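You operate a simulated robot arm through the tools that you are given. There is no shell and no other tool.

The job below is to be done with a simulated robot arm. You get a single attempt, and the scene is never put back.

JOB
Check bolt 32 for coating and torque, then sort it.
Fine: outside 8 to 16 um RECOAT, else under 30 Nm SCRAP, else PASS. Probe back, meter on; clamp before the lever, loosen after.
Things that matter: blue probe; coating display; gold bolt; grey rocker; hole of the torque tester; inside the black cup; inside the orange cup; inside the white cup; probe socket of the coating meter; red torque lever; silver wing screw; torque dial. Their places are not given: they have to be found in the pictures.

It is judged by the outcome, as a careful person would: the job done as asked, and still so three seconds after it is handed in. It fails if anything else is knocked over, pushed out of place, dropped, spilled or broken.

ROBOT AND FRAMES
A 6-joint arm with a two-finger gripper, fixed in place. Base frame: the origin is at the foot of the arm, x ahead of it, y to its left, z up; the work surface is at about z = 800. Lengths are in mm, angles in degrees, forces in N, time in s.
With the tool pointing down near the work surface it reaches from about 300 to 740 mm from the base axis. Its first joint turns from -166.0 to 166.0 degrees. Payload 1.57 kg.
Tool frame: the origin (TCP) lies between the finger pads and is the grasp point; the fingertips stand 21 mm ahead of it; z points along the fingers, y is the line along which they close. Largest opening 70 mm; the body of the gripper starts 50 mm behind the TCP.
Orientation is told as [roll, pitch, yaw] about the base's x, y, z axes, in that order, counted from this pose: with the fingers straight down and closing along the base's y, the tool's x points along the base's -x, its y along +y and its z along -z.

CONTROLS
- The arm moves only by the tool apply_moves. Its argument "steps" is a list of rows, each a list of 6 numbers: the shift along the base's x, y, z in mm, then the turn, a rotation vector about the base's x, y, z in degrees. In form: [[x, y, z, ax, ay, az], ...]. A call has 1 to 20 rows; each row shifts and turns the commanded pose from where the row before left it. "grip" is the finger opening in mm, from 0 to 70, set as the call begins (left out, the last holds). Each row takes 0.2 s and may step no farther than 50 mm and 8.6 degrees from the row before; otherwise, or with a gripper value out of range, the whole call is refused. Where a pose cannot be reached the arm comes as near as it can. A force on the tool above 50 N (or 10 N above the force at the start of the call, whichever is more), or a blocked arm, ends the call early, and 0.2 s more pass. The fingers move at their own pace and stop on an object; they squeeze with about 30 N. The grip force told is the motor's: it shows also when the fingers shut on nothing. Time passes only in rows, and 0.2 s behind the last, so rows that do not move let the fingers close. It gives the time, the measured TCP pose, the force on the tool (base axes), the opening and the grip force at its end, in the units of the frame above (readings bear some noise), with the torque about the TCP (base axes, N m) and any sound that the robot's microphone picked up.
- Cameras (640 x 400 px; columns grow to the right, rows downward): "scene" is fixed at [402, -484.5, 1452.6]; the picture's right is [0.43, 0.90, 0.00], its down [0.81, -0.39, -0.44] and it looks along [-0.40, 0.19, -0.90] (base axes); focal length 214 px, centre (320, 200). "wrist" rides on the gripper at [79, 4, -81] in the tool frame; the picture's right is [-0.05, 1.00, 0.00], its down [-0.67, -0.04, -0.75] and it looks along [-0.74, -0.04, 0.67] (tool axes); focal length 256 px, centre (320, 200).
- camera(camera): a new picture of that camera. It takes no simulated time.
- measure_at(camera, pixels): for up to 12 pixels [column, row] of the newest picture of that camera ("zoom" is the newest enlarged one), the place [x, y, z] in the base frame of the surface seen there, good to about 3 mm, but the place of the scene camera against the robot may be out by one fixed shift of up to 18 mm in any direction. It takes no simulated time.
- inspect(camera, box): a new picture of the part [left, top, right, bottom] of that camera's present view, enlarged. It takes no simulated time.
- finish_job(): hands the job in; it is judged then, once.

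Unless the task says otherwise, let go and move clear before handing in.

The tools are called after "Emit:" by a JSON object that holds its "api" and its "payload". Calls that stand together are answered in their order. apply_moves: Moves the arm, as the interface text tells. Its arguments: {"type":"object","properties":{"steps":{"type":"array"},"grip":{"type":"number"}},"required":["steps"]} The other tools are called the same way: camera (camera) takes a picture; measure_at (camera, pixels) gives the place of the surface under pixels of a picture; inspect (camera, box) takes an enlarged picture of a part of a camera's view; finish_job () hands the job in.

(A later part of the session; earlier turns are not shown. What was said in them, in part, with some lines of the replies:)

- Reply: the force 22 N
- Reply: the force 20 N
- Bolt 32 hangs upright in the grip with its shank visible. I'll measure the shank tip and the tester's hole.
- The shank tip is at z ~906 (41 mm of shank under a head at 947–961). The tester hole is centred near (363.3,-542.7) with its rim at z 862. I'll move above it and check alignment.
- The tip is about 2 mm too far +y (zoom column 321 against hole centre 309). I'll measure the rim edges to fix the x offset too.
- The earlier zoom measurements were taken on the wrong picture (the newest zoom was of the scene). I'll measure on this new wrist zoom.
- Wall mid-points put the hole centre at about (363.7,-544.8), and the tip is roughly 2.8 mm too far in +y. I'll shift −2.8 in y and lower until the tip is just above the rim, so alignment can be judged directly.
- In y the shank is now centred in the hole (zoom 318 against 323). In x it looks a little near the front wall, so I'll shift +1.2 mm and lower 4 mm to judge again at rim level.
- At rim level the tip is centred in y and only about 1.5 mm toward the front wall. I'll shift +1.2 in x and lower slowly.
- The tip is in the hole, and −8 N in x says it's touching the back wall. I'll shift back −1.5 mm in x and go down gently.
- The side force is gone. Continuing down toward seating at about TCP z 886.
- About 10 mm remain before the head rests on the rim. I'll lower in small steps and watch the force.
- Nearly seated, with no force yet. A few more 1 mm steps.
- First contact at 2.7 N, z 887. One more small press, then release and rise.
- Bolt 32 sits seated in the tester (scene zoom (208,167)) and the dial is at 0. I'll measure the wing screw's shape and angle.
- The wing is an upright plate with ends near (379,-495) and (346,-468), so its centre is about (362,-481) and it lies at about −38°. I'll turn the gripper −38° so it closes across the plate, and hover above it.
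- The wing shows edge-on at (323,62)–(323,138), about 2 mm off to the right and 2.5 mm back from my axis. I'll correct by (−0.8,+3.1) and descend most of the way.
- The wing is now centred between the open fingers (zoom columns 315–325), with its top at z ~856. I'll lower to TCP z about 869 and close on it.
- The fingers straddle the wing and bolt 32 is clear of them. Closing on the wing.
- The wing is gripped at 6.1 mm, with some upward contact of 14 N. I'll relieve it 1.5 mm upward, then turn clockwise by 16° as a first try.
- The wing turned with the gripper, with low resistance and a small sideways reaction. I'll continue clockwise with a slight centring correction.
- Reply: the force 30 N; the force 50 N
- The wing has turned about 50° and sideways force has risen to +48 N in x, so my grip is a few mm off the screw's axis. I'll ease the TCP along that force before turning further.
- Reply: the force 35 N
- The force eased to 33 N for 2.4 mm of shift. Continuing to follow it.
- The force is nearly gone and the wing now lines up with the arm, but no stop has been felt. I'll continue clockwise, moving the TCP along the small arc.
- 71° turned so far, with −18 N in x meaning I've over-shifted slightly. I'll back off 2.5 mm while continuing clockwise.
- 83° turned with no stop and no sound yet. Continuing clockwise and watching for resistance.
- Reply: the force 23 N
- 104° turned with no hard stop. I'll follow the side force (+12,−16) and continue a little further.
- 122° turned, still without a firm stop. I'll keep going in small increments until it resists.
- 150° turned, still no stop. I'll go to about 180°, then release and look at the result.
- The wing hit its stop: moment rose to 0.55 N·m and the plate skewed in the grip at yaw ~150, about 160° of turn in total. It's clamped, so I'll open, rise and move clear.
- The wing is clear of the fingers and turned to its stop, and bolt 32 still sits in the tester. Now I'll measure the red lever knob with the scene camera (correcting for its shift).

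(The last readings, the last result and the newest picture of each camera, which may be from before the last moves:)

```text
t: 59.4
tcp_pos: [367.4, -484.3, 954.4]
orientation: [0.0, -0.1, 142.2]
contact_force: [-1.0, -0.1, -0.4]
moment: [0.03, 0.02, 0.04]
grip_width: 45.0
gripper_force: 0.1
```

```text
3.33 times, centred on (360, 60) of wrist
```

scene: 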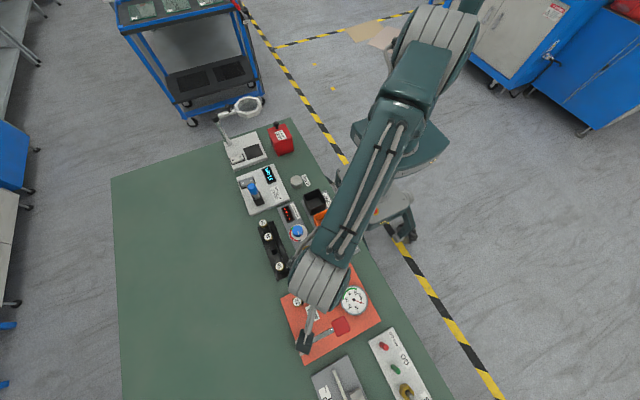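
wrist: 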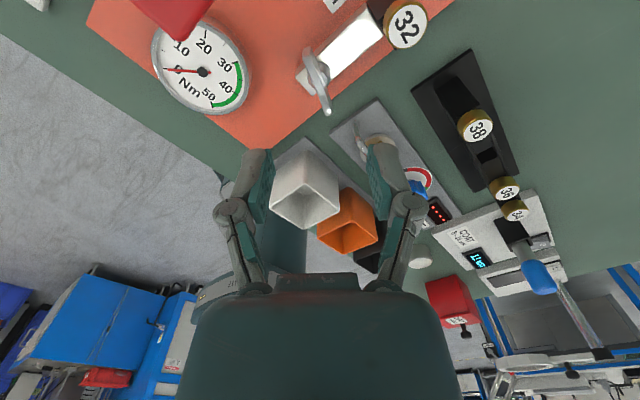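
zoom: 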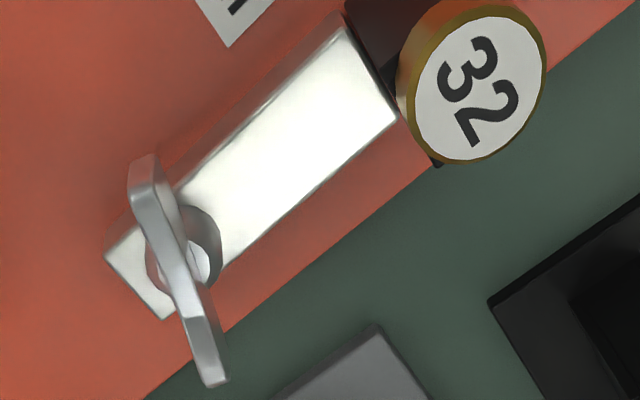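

The knob's top centre is at about (451,-473,892) after correction. I'll close the fingers, turn to yaw 180 so the wrist camera can see the dial, and hover above the knob.

Emit:
{"api": "apply_moves", "payload": {"steps": [[16, 2, 0, 0, 0, 7.6], [16, 2, 0, 0, 0, 7.6], [17, 3, 0, 0, 0, 7.6], [17, 3, 0, 0, 0, 7.6], [17, 2.5, 0, 0, 0, 7.4], [0, 0, -10, 0, 0, 0], [0, 0, 0, 0, 0, 0]], "grip": 0}}

Emit:
{"api": "camera", "payload": {"camera": "wrist"}}

Emit:
{"api": "camera", "payload": {"camera": "scene"}}

```text
t: 61.0
tcp_pos: [451.5, -472.0, 945.5]
orientation: [-0.1, -0.1, 179.9]
contact_force: [-0.4, -1.1, 0.4]
moment: [0.0, 0.01, -0.01]
grip_width: 0.0
gripper_force: 28.8
```

```text
taken
```

wrist: 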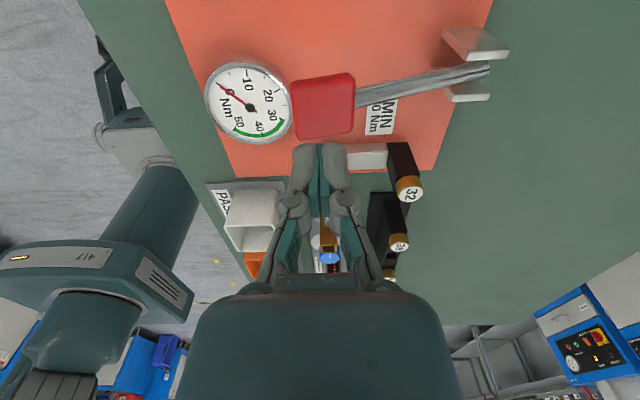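

```text
taken
```

scene: 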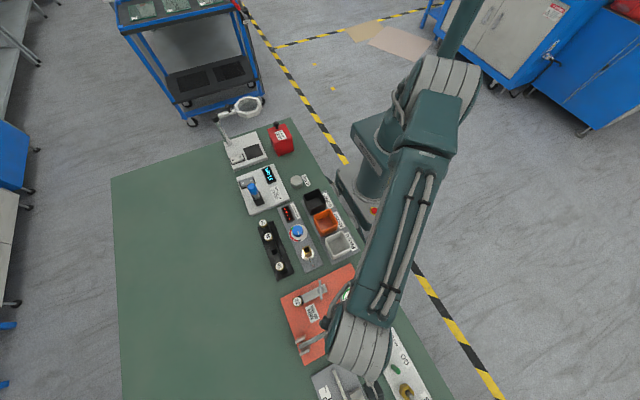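

The wrist camera now sees the dial at (247,103), the knob at (323,107) and the lever. I'll measure the knob from here.

Emit:
{"api": "measure_at", "payload": {"camera": "wrist", "pixels": [[323, 90], [323, 107], [323, 120], [298, 107], [348, 105], [323, 80], [323, 130], [380, 94], [430, 84], [480, 73], [470, 45], [475, 95]]}}

Emit:
{"api": "inspect", "payload": {"camera": "wrist", "box": [190, 20, 510, 220]}}

```text
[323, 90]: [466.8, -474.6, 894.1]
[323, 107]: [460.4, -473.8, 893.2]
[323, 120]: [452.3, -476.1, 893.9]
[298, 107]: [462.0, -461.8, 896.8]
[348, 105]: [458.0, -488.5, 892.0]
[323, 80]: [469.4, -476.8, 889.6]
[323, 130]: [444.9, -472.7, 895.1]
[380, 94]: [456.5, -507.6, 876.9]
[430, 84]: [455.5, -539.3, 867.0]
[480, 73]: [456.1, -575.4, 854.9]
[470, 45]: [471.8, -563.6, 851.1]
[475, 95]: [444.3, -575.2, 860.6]
```

```text
2.00 times, centred on (350, 120) of wrist
```

zoom: 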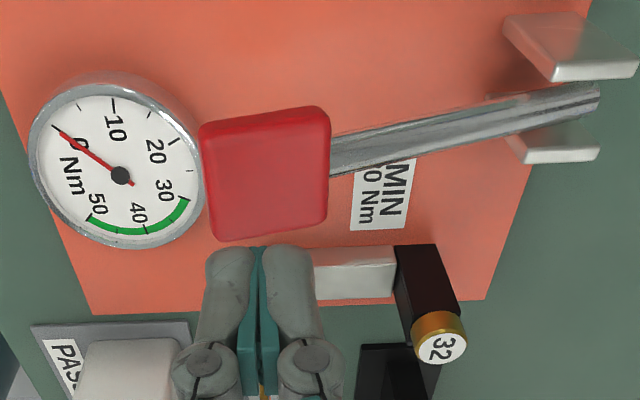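

The knob's top is centred at about (456,-475,894), with the pivot near (456,-574,852). I'll move over it and come down to just above contact.

Emit:
{"api": "apply_moves", "payload": {"steps": [[4.5, -4, 0, 0, 0, 0], [0, 0, -10, 0, 0, 0], [0, 0, -10, 0, 0, 0], [0, 0, -5, 0, 0, 0], [0, 0, 0, 0, 0, 0]]}}

Emit:
{"api": "camera", "payload": {"camera": "wrist"}}

```text
t: 62.2
tcp_pos: [455.4, -476.7, 920.3]
orientation: [0.0, -0.2, 179.9]
contact_force: [0.5, -0.8, -0.8]
moment: [0.02, -0.01, -0.02]
grip_width: 0.0
gripper_force: 28.3
```

```text
taken
```

wrist: 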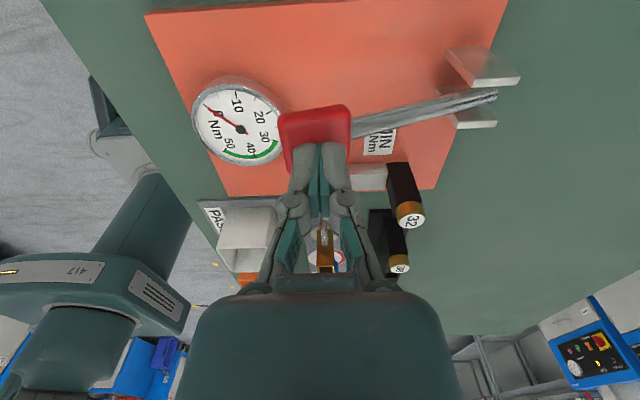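

The fingertips are just above the knob and the dial reads 0. Pressing down in small steps now.

Emit:
{"api": "apply_moves", "payload": {"steps": [[0, 0, -4, 0, 0, 0], [0, 0.3, -4, 0, 0, 0], [0, 0.5, -4, 0, 0, 0], [0, 0, 0, 0, 0, 0]]}}

Emit:
{"api": "inspect", "payload": {"camera": "wrist", "box": [170, 50, 370, 200]}}

```text
t: 63.2
tcp_pos: [455.7, -475.8, 908.1]
orientation: [-0.2, -0.1, 179.9]
contact_force: [2.0, -0.5, 1.9]
moment: [-0.01, -0.05, 0.01]
grip_width: 0.0
gripper_force: 28.5
```

```text
2.67 times, centred on (270, 125) of wrist
```

zoom: 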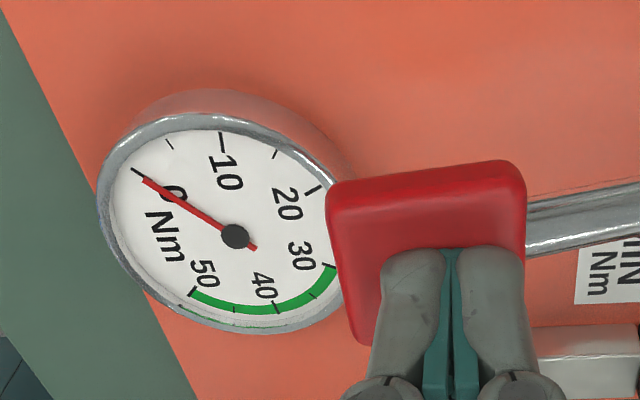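

Contact is light at about 2 N and the dial is still at 0. Continuing down along the arc.

Emit:
{"api": "apply_moves", "payload": {"steps": [[0, 0.8, -5, 0, 0, 0], [0, 0.8, -5, 0, 0, 0], [0, 0.7, -5, 0, 0, 0], [0, 0, 0, 0, 0, 0]]}}

Emit:
{"api": "inspect", "payload": {"camera": "wrist", "box": [170, 50, 370, 200]}}

```text
t: 64.2
tcp_pos: [457.5, -472.7, 894.6]
orientation: [-0.1, 0.0, 179.9]
contact_force: [1.3, -0.6, 2.3]
moment: [0.0, -0.01, -0.03]
grip_width: 0.0
gripper_force: 28.7
```

```text
2.67 times, centred on (270, 125) of wrist
```

zoom: 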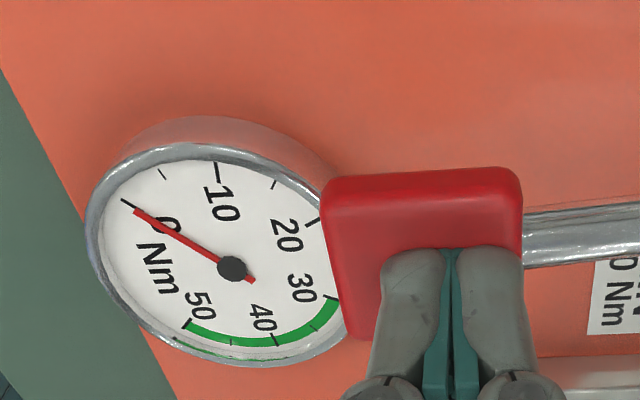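

The lever moves down freely with about 2 N and the dial still reads 0. Pressing further.

Emit:
{"api": "apply_moves", "payload": {"steps": [[0, 0.5, -5, 0, 0, 0], [0, 0.4, -5, 0, 0, 0], [0, 0.3, -5, 0, 0, 0], [0, 0, 0, 0, 0, 0]]}}

Emit:
{"api": "inspect", "payload": {"camera": "wrist", "box": [170, 50, 370, 200]}}

```text
t: 65.2
tcp_pos: [457.5, -472.2, 878.3]
orientation: [-0.1, -0.1, 179.9]
contact_force: [-0.4, 2.0, 3.6]
moment: [0.02, -0.02, -0.01]
grip_width: 0.2
gripper_force: 28.6
```

```text
2.67 times, centred on (270, 125) of wrist
```

zoom: 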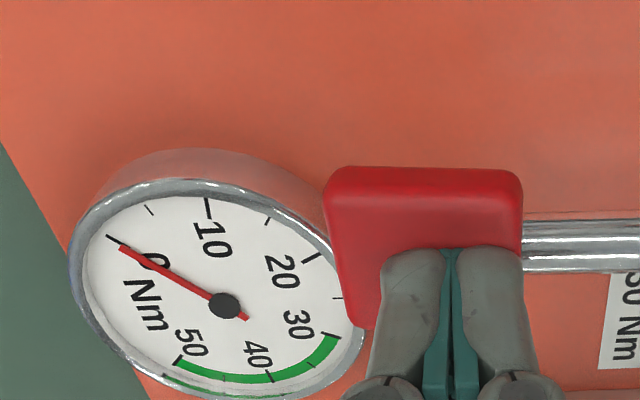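

The lever is about horizontal and the dial still reads 0. Continuing in smaller steps, watching for the stop.

Emit:
{"api": "apply_moves", "payload": {"steps": [[0, 0, -4, 0, 0, 0], [0, -0.2, -4, 0, 0, 0], [0, 0, 0, 0, 0, 0]]}}

Emit:
{"api": "inspect", "payload": {"camera": "wrist", "box": [170, 50, 370, 200]}}

```text
t: 66.0
tcp_pos: [456.3, -472.2, 871.1]
orientation: [-0.1, -0.1, 179.8]
contact_force: [0.4, 3.3, 3.2]
moment: [0.0, -0.04, 0.01]
grip_width: 0.1
gripper_force: 29.2
```

```text
2.67 times, centred on (270, 125) of wrist
```

zoom: 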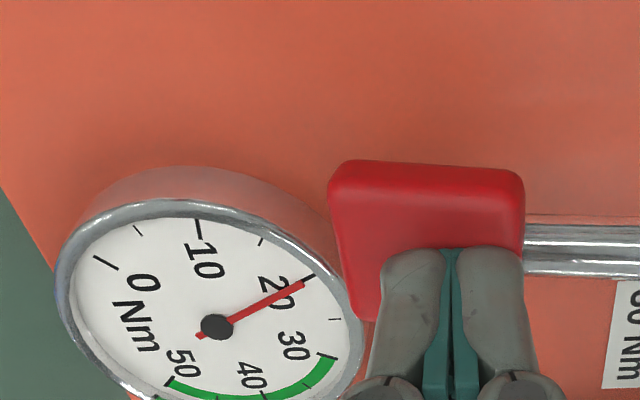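

The needle has jumped to about 20. I'll hold briefly and press slightly further to see whether it settles or still moves.

Emit:
{"api": "apply_moves", "payload": {"steps": [[0, 0, 0, 0, 0, 0], [0, 0, 0, 0, 0, 0], [0, 0, 0, 0, 0, 0]]}}

Emit:
{"api": "inspect", "payload": {"camera": "wrist", "box": [170, 80, 300, 210]}}

Emit:
{"api": "apply_moves", "payload": {"steps": [[0, -0.2, -2, 0, 0, 0], [0, -0.2, -2, 0, 0, 0], [0, 0, 0, 0, 0, 0], [0, 0, 0, 0, 0, 0]]}}

Emit:
{"api": "inspect", "payload": {"camera": "wrist", "box": [170, 80, 300, 210]}}

```text
t: 66.8
tcp_pos: [455.5, -472.6, 870.8]
orientation: [0.0, -0.1, 180.0]
contact_force: [0.8, 2.6, 2.6]
moment: [0.02, -0.04, 0.01]
grip_width: 0.2
gripper_force: 28.9
```

```text
3.08 times, centred on (235, 145) of wrist
```

zoom: 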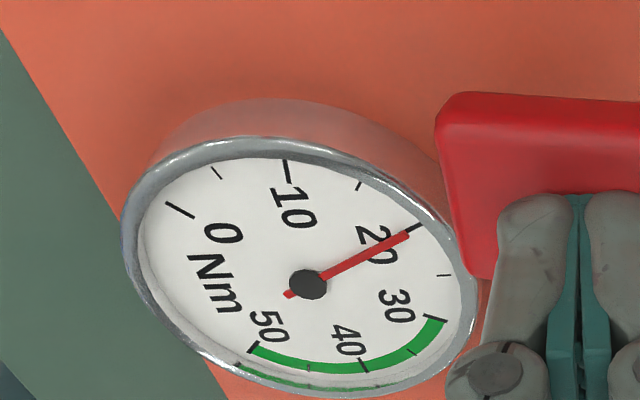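

```text
t: 67.8
tcp_pos: [456.5, -472.8, 867.8]
orientation: [0.1, 0.0, 179.9]
contact_force: [0.6, 2.4, 16.0]
moment: [-0.09, 0.0, 0.03]
grip_width: 0.1
gripper_force: 28.6
```

```text
3.08 times, centred on (235, 145) of wrist
```

zoom: 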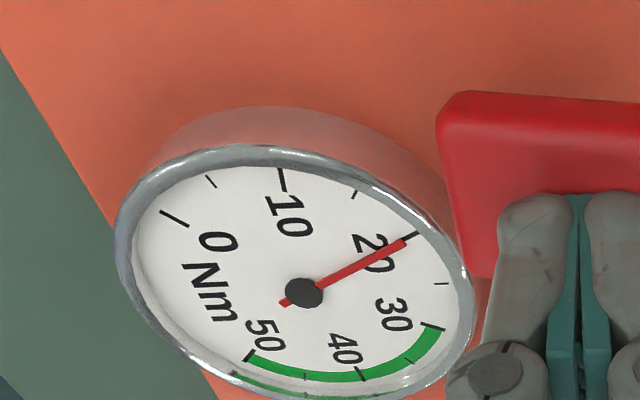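

The lever is at its stop (16 N) and the dial stays at about 20 Nm, under 30, so the bolt is SCRAP. I'll raise clear of the lever and check.

Emit:
{"api": "apply_moves", "payload": {"steps": [[0, 0, 8, 0, 0, 0], [0, 0, 10, 0, 0, 0], [0, 0, 15, 0, 0, 0], [0, 0, 20, 0, 0, 0], [0, 0, 25, 0, 0, 0], [0, 0, 10, 0, 0, 0], [0, 0, 0, 0, 0, 0]]}}

Emit:
{"api": "camera", "payload": {"camera": "wrist"}}

Emit:
{"api": "inspect", "payload": {"camera": "wrist", "box": [190, 20, 510, 220]}}

```text
t: 69.4
tcp_pos: [456.5, -471.9, 954.9]
orientation: [-0.1, -0.1, 179.8]
contact_force: [-0.5, -0.4, 1.2]
moment: [0.01, -0.04, 0.0]
grip_width: 0.0
gripper_force: 28.9
```

```text
taken
```

wrist: 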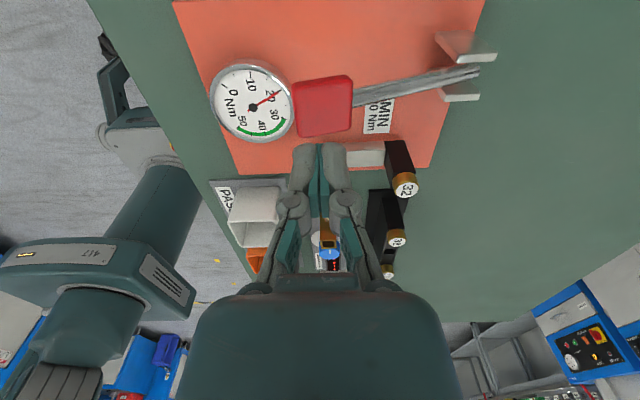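

```text
2.00 times, centred on (350, 120) of wrist
```

zoom: 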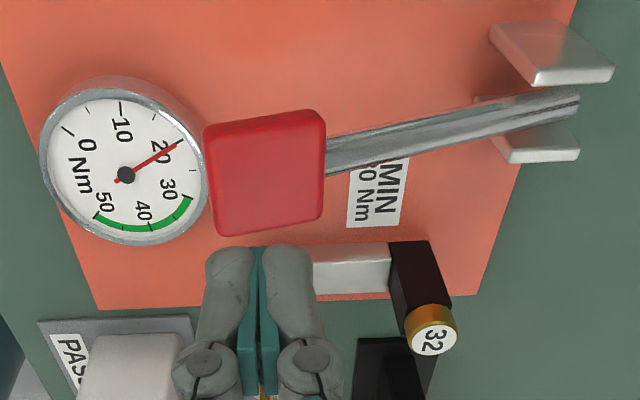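

The lever has returned up and the dial holds at about 20 Nm. Next is loosening: I'll go above the wing screw axis (366.4,-481.2) at yaw ~154 and look.

Emit:
{"api": "apply_moves", "payload": {"steps": [[-22, -2, 0, 0, 0, -6.5], [-22, -2, 0, 0, 0, -6.5], [-23, -3, 0, 0, 0, -6.5], [-23, -2.3, 0, 0, 0, -6.5], [0, 0, -15, 0, 0, 0], [0, 0, -15, 0, 0, 0], [0, 0, 0, 0, 0, 0]], "grip": 40}}

Emit:
{"api": "camera", "payload": {"camera": "wrist"}}

Emit:
{"api": "inspect", "payload": {"camera": "wrist", "box": [240, 60, 400, 220]}}

```text
t: 71.0
tcp_pos: [366.0, -483.0, 924.3]
orientation: [-0.1, -0.1, 153.9]
contact_force: [-0.3, -0.5, -0.6]
moment: [0.01, -0.02, 0.01]
grip_width: 39.5
gripper_force: 0.0
```

```text
taken
```

wrist: 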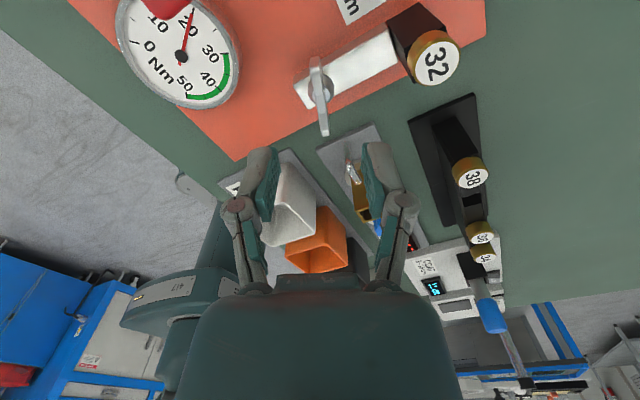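

```text
2.50 times, centred on (320, 140) of wrist
```

zoom: 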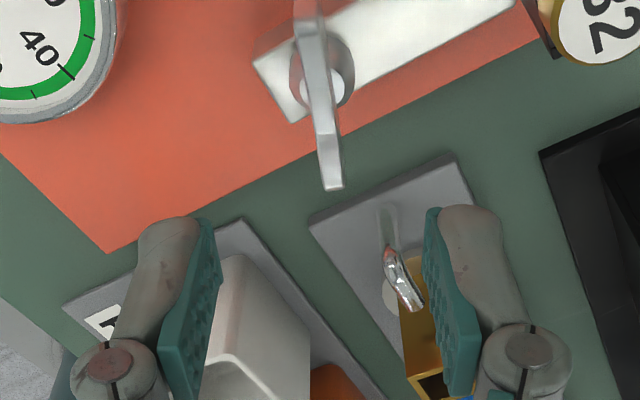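

The plate still shows about 8° of tilt (zoom (308,0) to (333,188)), so the stop is near yaw 162. I'll turn +8°, lower partway and check.

Emit:
{"api": "apply_moves", "payload": {"steps": [[0.5, 0.5, 0, 0, 0, 4], [0, 0, -10, 0, 0, 4], [0, 0, -10, 0, 0, 0], [0, 0, -10, 0, 0, 0], [0, 0, 0, 0, 0, 0]]}}

Emit:
{"api": "inspect", "payload": {"camera": "wrist", "box": [240, 60, 400, 220]}}

Emit:
{"api": "measure_at", "payload": {"camera": "zoom", "pixels": [[316, 80], [318, 120], [320, 160], [321, 200], [322, 240], [323, 265]]}}

```text
t: 72.2
tcp_pos: [367.2, -481.3, 895.3]
orientation: [-0.2, -0.1, 161.9]
contact_force: [-0.9, -0.3, -0.2]
moment: [-0.02, -0.01, 0.03]
grip_width: 40.0
gripper_force: 0.1
```

```text
2.50 times, centred on (320, 140) of wrist
```

zoom: 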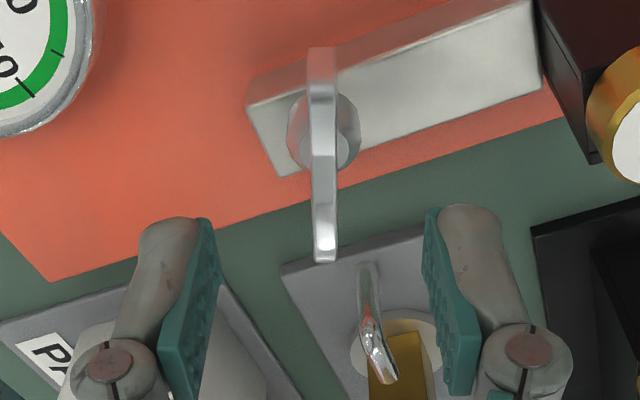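

```text
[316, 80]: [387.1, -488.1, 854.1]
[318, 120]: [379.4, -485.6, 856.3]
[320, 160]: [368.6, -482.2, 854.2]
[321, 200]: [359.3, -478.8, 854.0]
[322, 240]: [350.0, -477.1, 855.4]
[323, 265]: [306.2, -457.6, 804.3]
```

The wing is now edge-on (zoom columns 318–326) and measures as centred at about (368,-482). I'll lower, close on it and check the grip.

Emit:
{"api": "apply_moves", "payload": {"steps": [[0.4, -0.3, -10, 0, 0, 0], [0, 0, -10, 0, 0, 0], [0, 0, -5, 0, 0, 0], [0, 0, 0, 0, 0, 0]]}}

Emit:
{"api": "apply_moves", "payload": {"steps": [[0, 0, 0, 0, 0, 0], [0, 0, 0, 0, 0, 0], [0, 0, 0, 0, 0, 0]], "grip": 0}}

Emit:
{"api": "inspect", "payload": {"camera": "wrist", "box": [220, 80, 420, 260]}}

```text
t: 73.2
tcp_pos: [366.2, -482.4, 869.7]
orientation: [-0.2, -0.1, 161.9]
contact_force: [0.2, 0.1, -0.4]
moment: [-0.02, -0.03, 0.0]
grip_width: 39.9
gripper_force: 0.0
```

```text
t: 74.0
tcp_pos: [366.0, -481.8, 870.3]
orientation: [0.0, -0.1, 161.8]
contact_force: [0.2, 1.0, 6.9]
moment: [0.16, 0.36, -0.05]
grip_width: 6.2
gripper_force: 32.3
```

```text
2.22 times, centred on (320, 170) of wrist
```

zoom: 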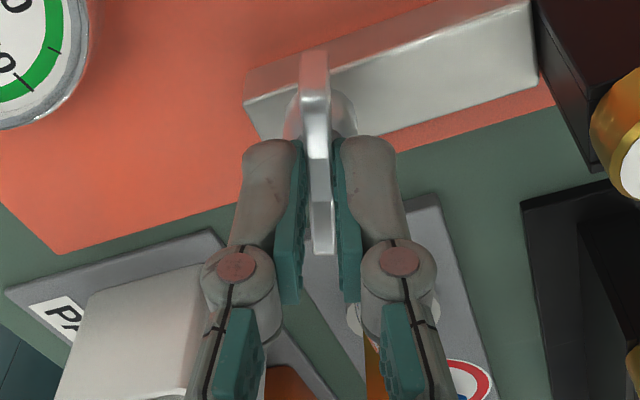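

The grip on the wing is good (6.2 mm, low force). Turning counter-clockwise to loosen, watching side forces.

Emit:
{"api": "apply_moves", "payload": {"steps": [[0, 0, 0.5, 0, 0, 7], [0, 0, 0, 0, 0, 7], [0, 0, 0, 0, 0, 7], [0, 0, 0, 0, 0, 0]]}}

Emit:
{"api": "apply_moves", "payload": {"steps": [[0, 0, 0, 0, 0, 7], [0, 0, 0, 0, 0, 7], [0, 0, 0, 0, 0, 7], [0, 0, 0, 0, 0, 0]]}}

Emit:
{"api": "inspect", "payload": {"camera": "wrist", "box": [220, 80, 420, 260]}}

```text
t: 75.0
tcp_pos: [366.8, -480.7, 870.1]
orientation: [0.1, -0.2, -177.1]
contact_force: [1.1, 1.0, 8.1]
moment: [0.05, -0.01, 0.01]
grip_width: 5.8
gripper_force: 31.9
```

```text
t: 76.0
tcp_pos: [365.6, -482.0, 869.8]
orientation: [-0.1, -0.1, -156.1]
contact_force: [2.2, 2.6, 9.3]
moment: [0.13, -0.19, 0.01]
grip_width: 6.3
gripper_force: 32.4
```

```text
2.22 times, centred on (320, 170) of wrist
```

zoom: 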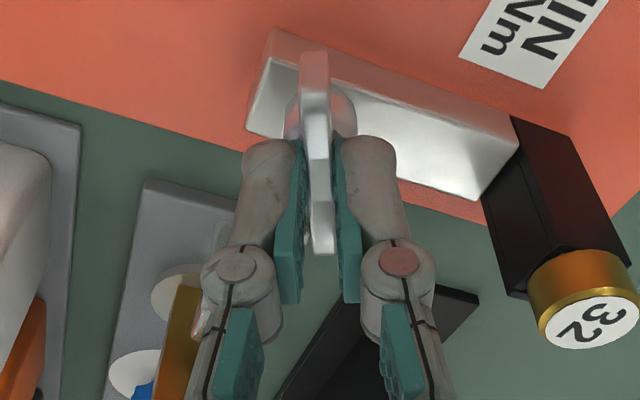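

Very low side forces now, so the grip is on the axis. Continuing counter-clockwise.

Emit:
{"api": "apply_moves", "payload": {"steps": [[0, 0, 0, 0, 0, 7.5], [0, 0, 0, 0, 0, 7.5], [0, 0, 0, 0, 0, 7.5], [0, 0, 0, 0, 0, 7.5], [0, 0, 0, 0, 0, 0]]}}

Emit:
{"api": "apply_moves", "payload": {"steps": [[0, 0, 0, 0, 0, 7.5], [0, 0, 0, 0, 0, 7.5], [0, 0, 0, 0, 0, 7.5], [0, 0, 0, 0, 0, 7.5], [0, 0, 0, 0, 0, 0]]}}

Emit:
{"api": "apply_moves", "payload": {"steps": [[0, 0, 0, 0, 0, 7.5], [0, 0, 0, 0, 0, 7.5], [0, 0, 0, 0, 0, 7.5], [0, 0, 0, 0, 0, 7.5], [0, 0, 0, 0, 0, 0]]}}

Emit:
{"api": "inspect", "payload": {"camera": "wrist", "box": [220, 80, 420, 260]}}

```text
t: 77.2
tcp_pos: [366.0, -481.3, 871.0]
orientation: [-0.1, -0.1, -126.1]
contact_force: [-4.8, 3.4, 7.8]
moment: [-0.27, 0.32, -0.05]
grip_width: 5.8
gripper_force: 32.3
```

```text
t: 78.4
tcp_pos: [365.0, -481.4, 870.2]
orientation: [-0.1, 0.1, -96.1]
contact_force: [-11.9, 7.2, 5.0]
moment: [-0.09, 0.23, -0.03]
grip_width: 6.3
gripper_force: 32.7
```

```text
t: 79.6
tcp_pos: [365.0, -481.7, 870.2]
orientation: [-0.1, 0.1, -66.1]
contact_force: [-20.9, 8.8, 2.7]
moment: [-0.11, 0.24, -0.04]
grip_width: 6.0
gripper_force: 31.9
```

```text
2.22 times, centred on (320, 170) of wrist
```

zoom: 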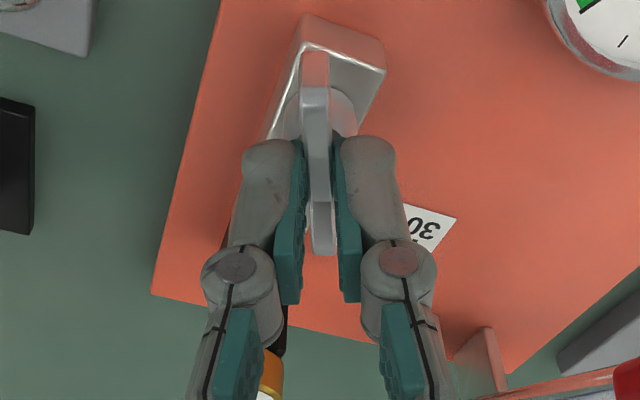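

132° back so far. I'll follow the small side force and finish the turn to the original wing angle (−38).

Emit:
{"api": "apply_moves", "payload": {"steps": [[-1.2, 0.5, 0, 0, 0, 7], [-1.0, 0.4, 0, 0, 0, 7], [-0.3, 0, 0, 0, 0, 7], [0, 0, 0, 0, 0, 6], [0, 0, 0, 0, 0, 0]]}}

Emit:
{"api": "inspect", "payload": {"camera": "wrist", "box": [220, 80, 420, 260]}}

```text
t: 80.8
tcp_pos: [364.6, -482.0, 871.3]
orientation: [0.0, -0.1, -39.2]
contact_force: [-5.7, 2.3, 6.3]
moment: [0.23, 0.33, -0.02]
grip_width: 6.1
gripper_force: 32.4
```

```text
2.22 times, centred on (320, 170) of wrist
```

zoom: 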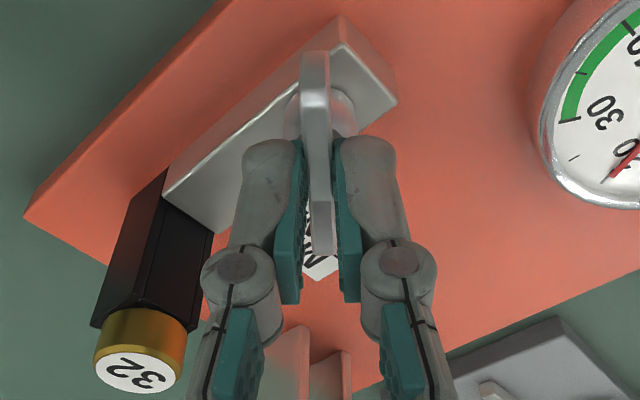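

The wing is back at its starting angle. I'll nudge 4° more to be sure it's fully loose, then open and rise.

Emit:
{"api": "apply_moves", "payload": {"steps": [[0, 0, 0, 0, 0, 4], [0, 0, 0, 0, 0, 0]]}}

Emit:
{"api": "apply_moves", "payload": {"steps": [[0, 0, 0, 0, 0, 0], [0, 0, 0, 0, 0, 0]], "grip": 45}}

Emit:
{"api": "apply_moves", "payload": {"steps": [[0, 0, 10, 0, 0, 0], [0, 0, 20, 0, 0, 0], [0, 0, 25, 0, 0, 0], [0, 0, 20, 0, 0, 0], [0, 0, 0, 0, 0, 0]]}}

Emit:
{"api": "camera", "payload": {"camera": "wrist"}}

Emit:
{"api": "camera", "payload": {"camera": "scene"}}

```text
t: 81.4
tcp_pos: [365.6, -481.8, 871.4]
orientation: [-0.1, -0.1, -35.1]
contact_force: [0.6, -1.0, 6.0]
moment: [-0.28, -0.36, -0.49]
grip_width: 6.0
gripper_force: 31.9
```

```text
t: 82.0
tcp_pos: [363.4, -481.6, 871.1]
orientation: [0.0, 0.2, -35.0]
contact_force: [0.1, 0.3, 0.8]
moment: [0.03, -0.01, 0.03]
grip_width: 45.2
gripper_force: 0.1
```

```text
t: 83.2
tcp_pos: [364.0, -480.8, 945.2]
orientation: [0.0, -0.1, -35.0]
contact_force: [-0.7, -0.3, -0.5]
moment: [0.02, -0.02, 0.03]
grip_width: 44.9
gripper_force: 0.0
```

```text
taken
```

wrist: 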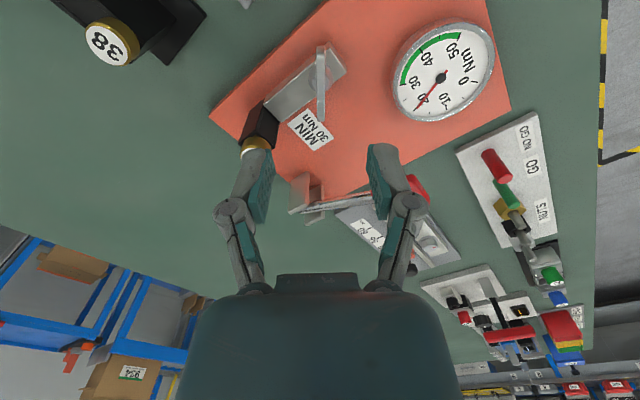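

```text
taken
```

scene: 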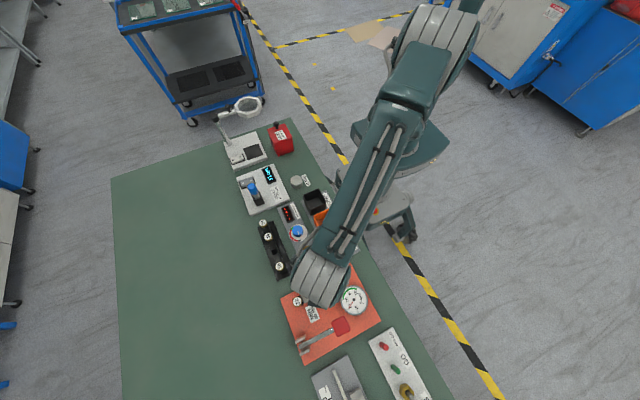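

The loose stop was felt (−0.49 N·m), so the clamp is fully open. I'll return to yaw 0 above bolt 32 at (364,-545).

Emit:
{"api": "apply_moves", "payload": {"steps": [[0, -13, 0, 0, 0, 7], [0, -13, 0, 0, 0, 7], [0, -13, 0, 0, 0, 7], [0, -13, 0, 0, 0, 7], [0, -12.2, 0, 0, 0, 7], [0, 0, -10, 0, 0, 0], [0, 0, 0, 0, 0, 0]], "grip": 60}}

Emit:
{"api": "camera", "payload": {"camera": "wrist"}}

Emit:
{"api": "inspect", "payload": {"camera": "wrist", "box": [220, 60, 420, 220]}}

Emit:
{"api": "inspect", "payload": {"camera": "wrist", "box": [420, 60, 560, 200]}}

```text
t: 84.8
tcp_pos: [363.7, -543.4, 935.4]
orientation: [0.0, 0.0, -0.1]
contact_force: [0.2, -0.4, -0.4]
moment: [0.02, -0.02, 0.01]
grip_width: 59.8
gripper_force: 0.0
```

```text
taken
```

wrist: 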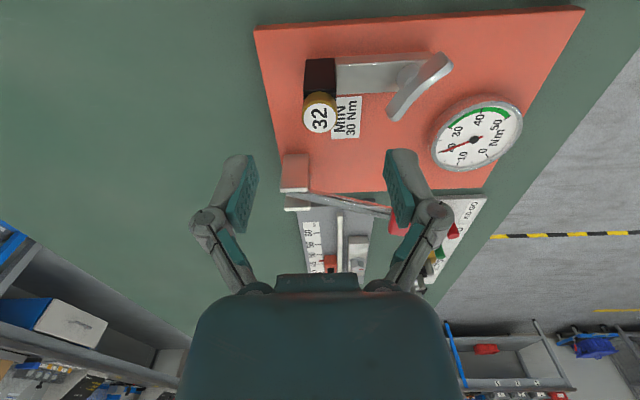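

```text
2.50 times, centred on (320, 140) of wrist
```

zoom: 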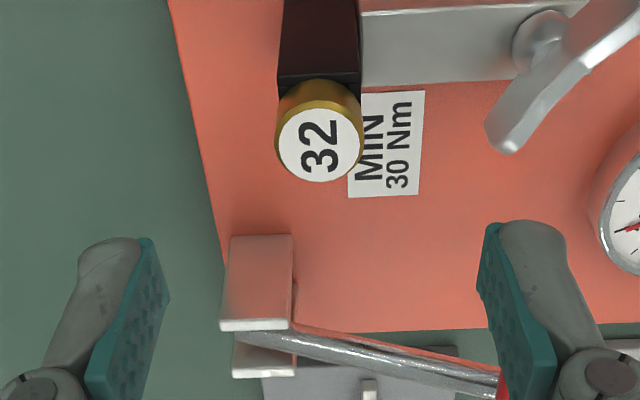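

```text
2.86 times, centred on (490, 130) of wrist
```

zoom: 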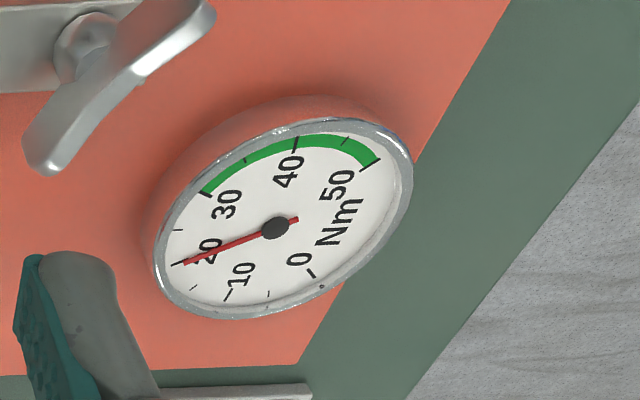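

The dial still shows 20 Nm, and head 32 is centred laterally (zoom column 319). I'll descend around the head to TCP z ~887.

Emit:
{"api": "apply_moves", "payload": {"steps": [[0.3, -0.5, -15, 0, 0, 0], [0, 0, -15, 0, 0, 0], [0, 0, -10, 0, 0, 0], [0, 0, -7, 0, 0, 0], [0, 0, 0, 0, 0, 0]]}}

Emit:
{"api": "inspect", "payload": {"camera": "wrist", "box": [220, 100, 420, 250]}}

```text
t: 86.0
tcp_pos: [363.9, -545.8, 887.3]
orientation: [0.0, 0.1, -0.1]
contact_force: [1.2, 0.3, -0.8]
moment: [0.0, 0.0, -0.01]
grip_width: 60.1
gripper_force: 0.0
```

```text
2.67 times, centred on (320, 175) of wrist
```

zoom: 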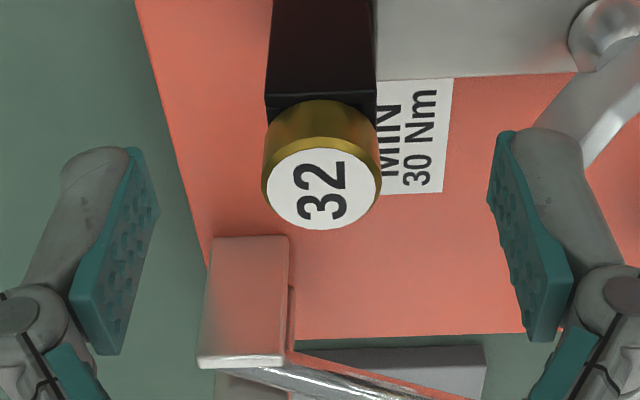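

The head is between the pads. Closing and then lifting slowly straight out.

Emit:
{"api": "apply_moves", "payload": {"steps": [[0, 0, 0, 0, 0, 0], [0, 0, 0, 0, 0, 0], [0, 0, 0, 0, 0, 0], [0, 0, 0, 0, 0, 0]], "grip": 8}}

Emit:
{"api": "apply_moves", "payload": {"steps": [[0, 0, 5, 0, 0, 0], [0, 0, 8, 0, 0, 0], [0, 0, 0, 0, 0, 0]]}}

Emit:
{"api": "inspect", "payload": {"camera": "wrist", "box": [220, 100, 420, 250]}}

```text
t: 87.0
tcp_pos: [364.3, -546.1, 888.6]
orientation: [-0.1, 0.0, -0.1]
contact_force: [1.6, -0.5, 12.6]
moment: [-0.01, -0.04, 0.01]
grip_width: 21.0
gripper_force: 29.9
```

```text
t: 87.8
tcp_pos: [363.8, -545.8, 900.0]
orientation: [0.0, 0.0, -0.1]
contact_force: [-0.1, 0.1, -1.0]
moment: [0.0, 0.0, 0.0]
grip_width: 20.7
gripper_force: 30.0
```

```text
2.67 times, centred on (320, 175) of wrist
```

zoom: 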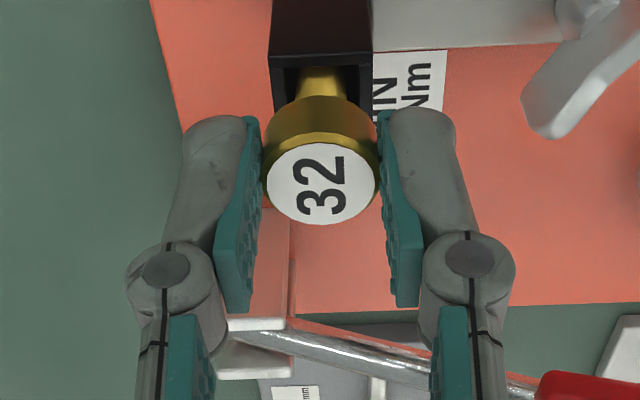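

The bolt lifts freely (no force). I'll raise it well up and carry it toward the black SCRAP cup.

Emit:
{"api": "apply_moves", "payload": {"steps": [[0, 0, 20, 0, 0, 0], [0, 0, 30, 0, 0, 0], [0, 0, 40, 0, 0, 0], [0, 0, 10, 0, 0, 0], [-38, 20, 0, 0, 0, 0], [-38, 20, 0, 0, 0, 0], [-38, 20, 0, 0, 0, 0], [-38, 20, 0, 0, 0, 0], [-38, 20, 0, 0, 0, 0], [-38, 20, 0, 0, 0, 0], [-38, 20, 0, 0, 0, 0], [-36, 20, 0, 0, 0, 0], [0, 0, 0, 0, 0, 0]]}}

Emit:
{"api": "camera", "payload": {"camera": "wrist"}}

Emit:
{"api": "camera", "payload": {"camera": "scene"}}

```text
t: 90.6
tcp_pos: [62.0, -386.0, 1002.7]
orientation: [0.0, 0.0, 0.0]
contact_force: [-0.8, 0.0, -0.3]
moment: [0.02, 0.0, -0.02]
grip_width: 20.7
gripper_force: 30.3
```

```text
taken
```

wrist: 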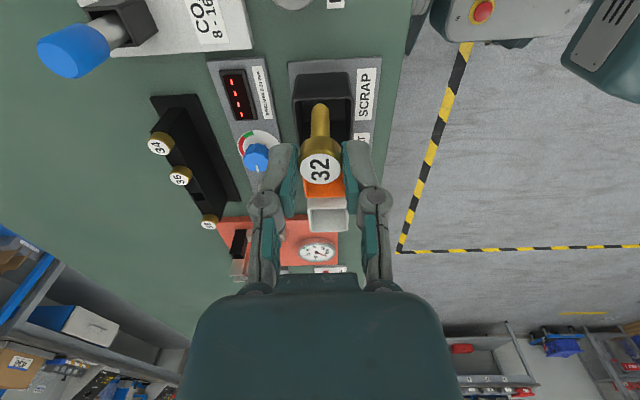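

```text
taken
```

scene: 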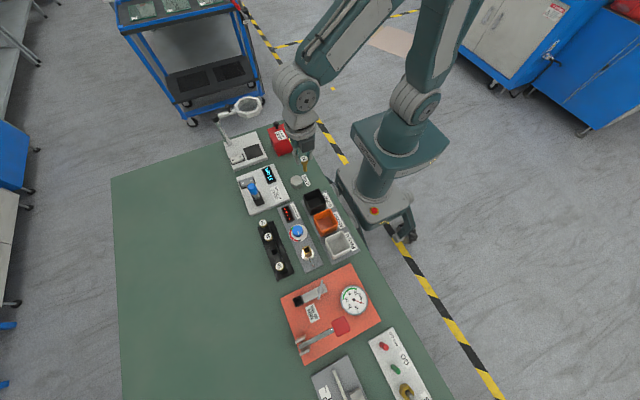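

The black SCRAP cup is straight ahead at (323,105) in the wrist view. I'll measure its rim and inside.

Emit:
{"api": "inspect", "payload": {"camera": "wrist", "box": [270, 55, 390, 205]}}

Emit:
{"api": "measure_at", "payload": {"camera": "wrist", "pixels": [[323, 76], [323, 90], [323, 99], [302, 110], [297, 125], [352, 120], [340, 120], [308, 145], [345, 145], [350, 140]]}}

Emit:
{"api": "measure_at", "payload": {"camera": "scene", "pixels": [[304, 194], [313, 190], [320, 191], [307, 203], [311, 214], [326, 205], [327, 208], [315, 202], [310, 201], [318, 211]]}}

Emit:
{"api": "inspect", "payload": {"camera": "scene", "box": [280, 170, 360, 260]}}

```text
2.67 times, centred on (330, 130) of wrist
```

zoom: 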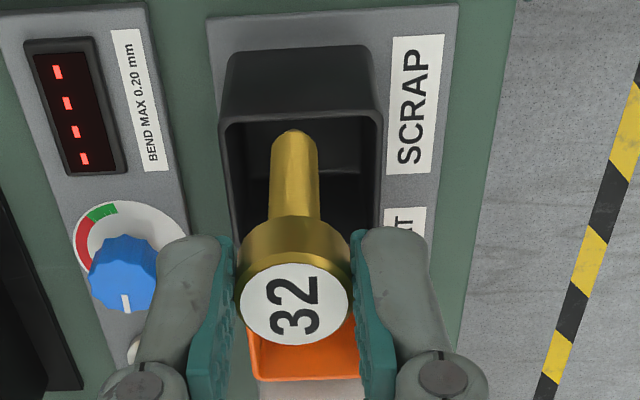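

```text
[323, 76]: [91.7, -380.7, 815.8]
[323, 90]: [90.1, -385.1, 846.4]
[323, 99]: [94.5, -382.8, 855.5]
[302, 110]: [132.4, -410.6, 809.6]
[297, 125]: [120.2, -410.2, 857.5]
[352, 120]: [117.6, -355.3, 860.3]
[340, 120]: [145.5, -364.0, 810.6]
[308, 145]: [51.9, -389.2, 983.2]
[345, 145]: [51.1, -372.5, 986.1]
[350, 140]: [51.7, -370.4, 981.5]
```

```text
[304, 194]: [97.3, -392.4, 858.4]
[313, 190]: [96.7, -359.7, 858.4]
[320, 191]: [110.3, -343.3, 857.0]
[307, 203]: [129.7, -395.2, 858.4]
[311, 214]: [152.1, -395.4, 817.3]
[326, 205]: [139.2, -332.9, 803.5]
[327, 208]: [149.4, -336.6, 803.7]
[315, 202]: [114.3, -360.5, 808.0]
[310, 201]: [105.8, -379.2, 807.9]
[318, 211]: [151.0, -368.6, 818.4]
```

```text
4.44 times, centred on (320, 215) of scene
```

zoom: 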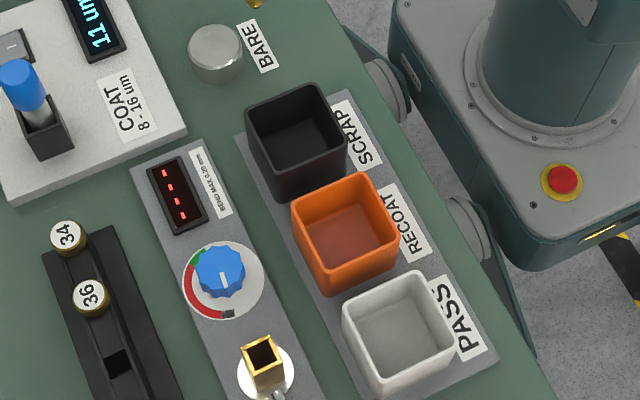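

The black cup spans about x 90–146 and y −410 to −355, with its rim at z 858 and floor at z 808, so its centre is about (118,-383). I'll move above it and check alignment.

Emit:
{"api": "apply_moves", "payload": {"steps": [[28, 1.5, 0, 0, 0, 0], [28, 1.5, 0, 0, 0, 0], [0, 0, -30, 0, 0, 0], [0, 0, -30, 0, 0, 0], [0, 0, 0, 0, 0, 0]]}}

Emit:
{"api": "camera", "payload": {"camera": "wrist"}}

Emit:
{"api": "inspect", "payload": {"camera": "scene", "box": [280, 160, 360, 250]}}

```text
t: 91.8
tcp_pos: [118.1, -382.7, 942.9]
orientation: [0.0, 0.1, -0.1]
contact_force: [0.0, 0.1, -0.3]
moment: [-0.01, -0.03, -0.02]
grip_width: 20.8
gripper_force: 29.5
```

```text
taken
```

wrist: 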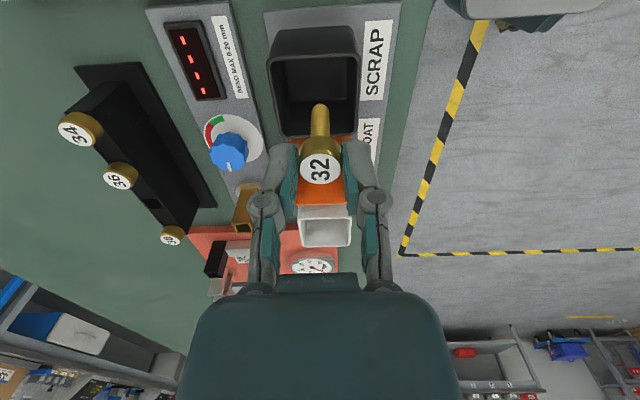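

```text
4.44 times, centred on (320, 205) of scene
```

zoom: 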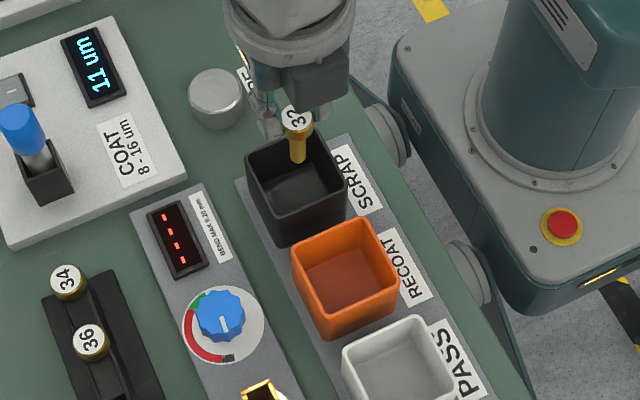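

The bolt is over the cup but looks a few mm off-centre laterally. I'll measure the rim from here.

Emit:
{"api": "measure_at", "payload": {"camera": "wrist", "pixels": [[313, 60], [271, 80], [276, 110], [357, 80], [356, 110], [300, 134], [345, 134], [290, 60], [340, 57]]}}

Emit:
{"api": "inspect", "payload": {"camera": "wrist", "box": [255, 15, 385, 145]}}

```text
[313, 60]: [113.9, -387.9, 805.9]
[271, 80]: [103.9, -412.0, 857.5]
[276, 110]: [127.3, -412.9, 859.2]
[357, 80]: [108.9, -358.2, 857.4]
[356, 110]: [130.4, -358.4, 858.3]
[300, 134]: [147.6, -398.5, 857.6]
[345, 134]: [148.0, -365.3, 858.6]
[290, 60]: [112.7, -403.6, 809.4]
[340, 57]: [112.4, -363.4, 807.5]
```

```text
3.08 times, centred on (320, 80) of wrist
```

zoom: 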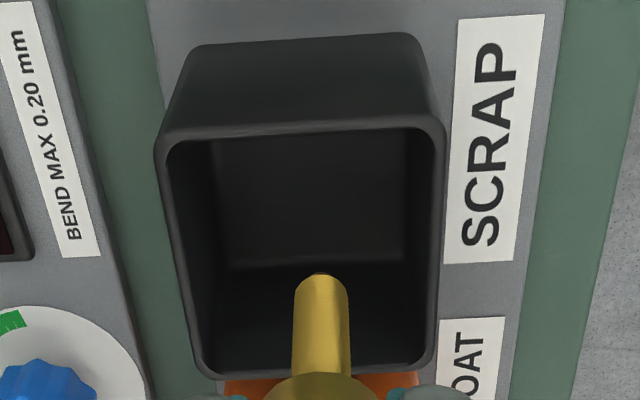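

The rim spans y −412.5 to −358 and x 91 to 148, so the centre is (119.5,-385.3). I'll shift (+1,−2.4) and lower so the fingertips stay level with the rim.

Emit:
{"api": "apply_moves", "payload": {"steps": [[1, -2.4, 0, 0, 0, 0], [0, 0, -15, 0, 0, 0], [0, 0, -15, 0, 0, 0], [0, 0, -15, 0, 0, 0], [0, 0, -8, 0, 0, 0], [0, 0, -6, 0, 0, 0], [0, 0, 0, 0, 0, 0]]}}

Emit:
{"api": "camera", "payload": {"camera": "wrist"}}

Emit:
{"api": "inspect", "payload": {"camera": "wrist", "box": [220, 60, 420, 250]}}

```text
t: 93.4
tcp_pos: [119.4, -384.1, 882.4]
orientation: [0.0, 0.0, 0.0]
contact_force: [0.1, 0.4, -1.0]
moment: [0.02, -0.01, 0.0]
grip_width: 20.9
gripper_force: 30.1
```

```text
taken
```

wrist: 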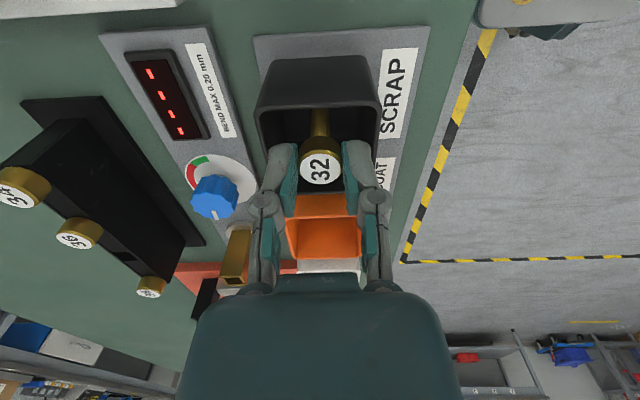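

```text
2.11 times, centred on (320, 155) of wrist
```

zoom: 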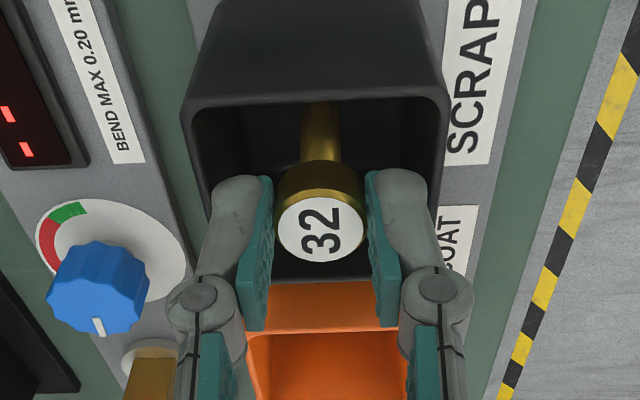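

The bolt's shank is well inside the black cup and the fingertips are at rim level. I'll open just enough to release (28 mm), then rise straight up.

Emit:
{"api": "apply_moves", "payload": {"steps": [[0, 0, 0, 0, 0, 0], [0, 0, 0, 0, 0, 0], [0, 0, 0, 0, 0, 0]], "grip": 28}}

Emit:
{"api": "camera", "payload": {"camera": "wrist"}}

Emit:
{"api": "inspect", "payload": {"camera": "wrist", "box": [220, 60, 420, 250]}}

```text
t: 94.2
tcp_pos: [119.0, -385.1, 883.3]
orientation: [0.1, 0.0, -0.2]
contact_force: [-0.9, -0.3, 0.0]
moment: [-0.02, -0.03, 0.04]
grip_width: 28.1
gripper_force: 0.0
```

```text
taken
```

wrist: 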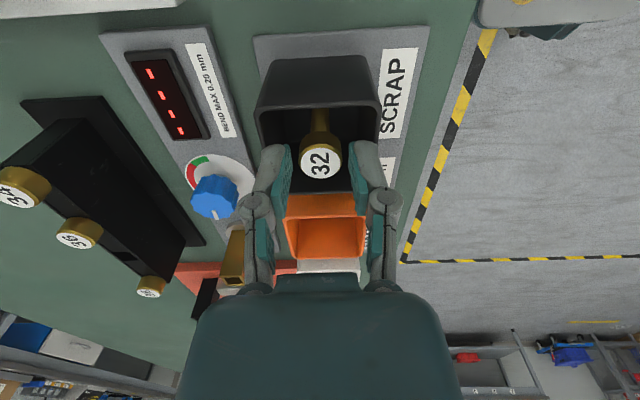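

```text
2.11 times, centred on (320, 155) of wrist
```

zoom: 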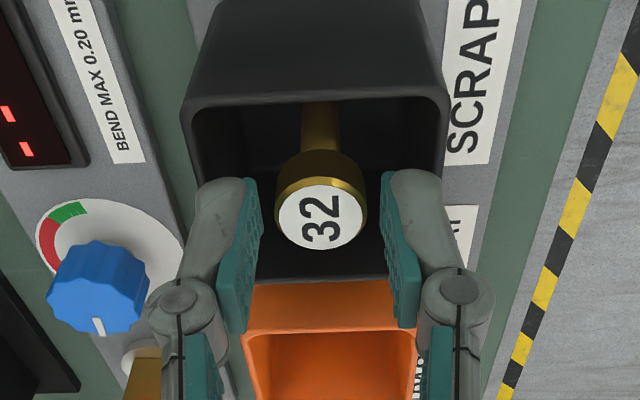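

The bolt has dropped free of the fingers and stands in the black cup. I'll rise straight up and move clear.

Emit:
{"api": "apply_moves", "payload": {"steps": [[0, 0, 8, 0, 0, 0], [0, 0, 15, 0, 0, 0], [0, 0, 25, 0, 0, 0], [0, 0, 35, 0, 0, 0], [0, 0, 35, 0, 0, 0], [0, 0, 0, 0, 0, 0], [0, 0, 0, 0, 0, 0]]}}

Emit:
{"api": "apply_moves", "payload": {"steps": [[-40, 0, 10, 0, 0, 0], [-40, -10, 10, 0, 0, 0], [-40, -10, 10, 0, 0, 0], [0, 0, 0, 0, 0, 0]], "grip": 60}}

Emit:
{"api": "camera", "payload": {"camera": "scene"}}

Emit:
{"api": "inspect", "payload": {"camera": "scene", "box": [220, 150, 360, 290]}}

Emit:
{"api": "inspect", "payload": {"camera": "scene", "box": [270, 260, 400, 370]}}

Emit:
{"api": "camera", "payload": {"camera": "wrist"}}

```text
t: 95.8
tcp_pos: [119.0, -384.6, 1001.3]
orientation: [0.0, 0.0, -0.3]
contact_force: [0.4, 0.6, -0.2]
moment: [0.01, 0.01, 0.02]
grip_width: 27.9
gripper_force: 0.0
```

```text
t: 96.8
tcp_pos: [-1.9, -405.8, 1031.0]
orientation: [0.0, 0.0, -0.1]
contact_force: [0.5, -0.6, 0.2]
moment: [-0.01, -0.01, 0.0]
grip_width: 59.9
gripper_force: 0.0
```

```text
taken
```

scene: 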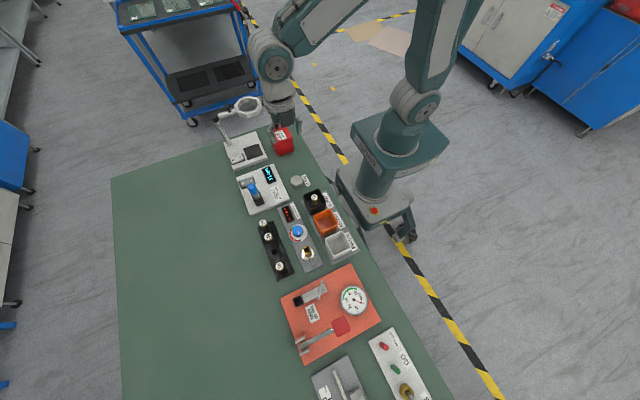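

```text
2.86 times, centred on (290, 220) of scene
```

zoom: 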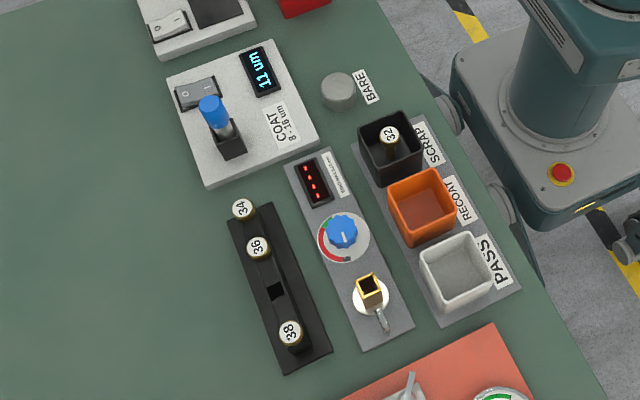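

```text
3.64 times, centred on (335, 315) of scene
```

zoom: 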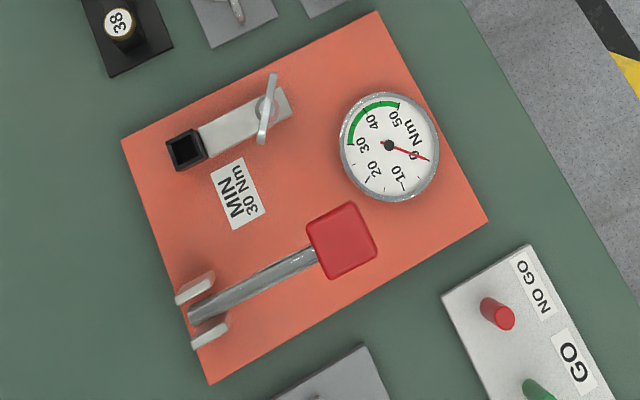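

```text
taken
```

wrist: 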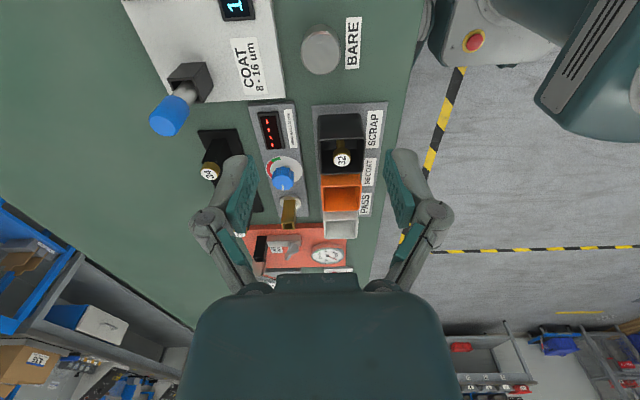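

Bolt 32 is in the black SCRAP cup after reading 11 um and 20 Nm. The probe is back and the meter is on, the wing is loosened, the lever is up and the other bolts are in place. The arm is clear, so I'm handing in.

Emit:
{"api": "finish_job", "payload": {}}

```text
The job is handed in.
```

Bolt 32 is in the black SCRAP cup. Its coating read 11 um, inside 8 to 16, but its torque read about 20 Nm, under the 30 Nm minimum.

- **Coating meter:** the probe is back in its socket and the meter is still on.
- **Torque tester:** I turned the wing screw to its stop before pressing the lever, then turned it back until fully loose. The lever came back up by itself, and the dial returned to 0 once the bolt was out.
- **Release:** I let the bolt go about 10 mm above the cup floor. It was standing upright inside the cup in the last picture.
- **Everything else:** bolts 34, 36 and 38 are still in the rack, nothing else looked moved, and the arm was clear before I handed in.
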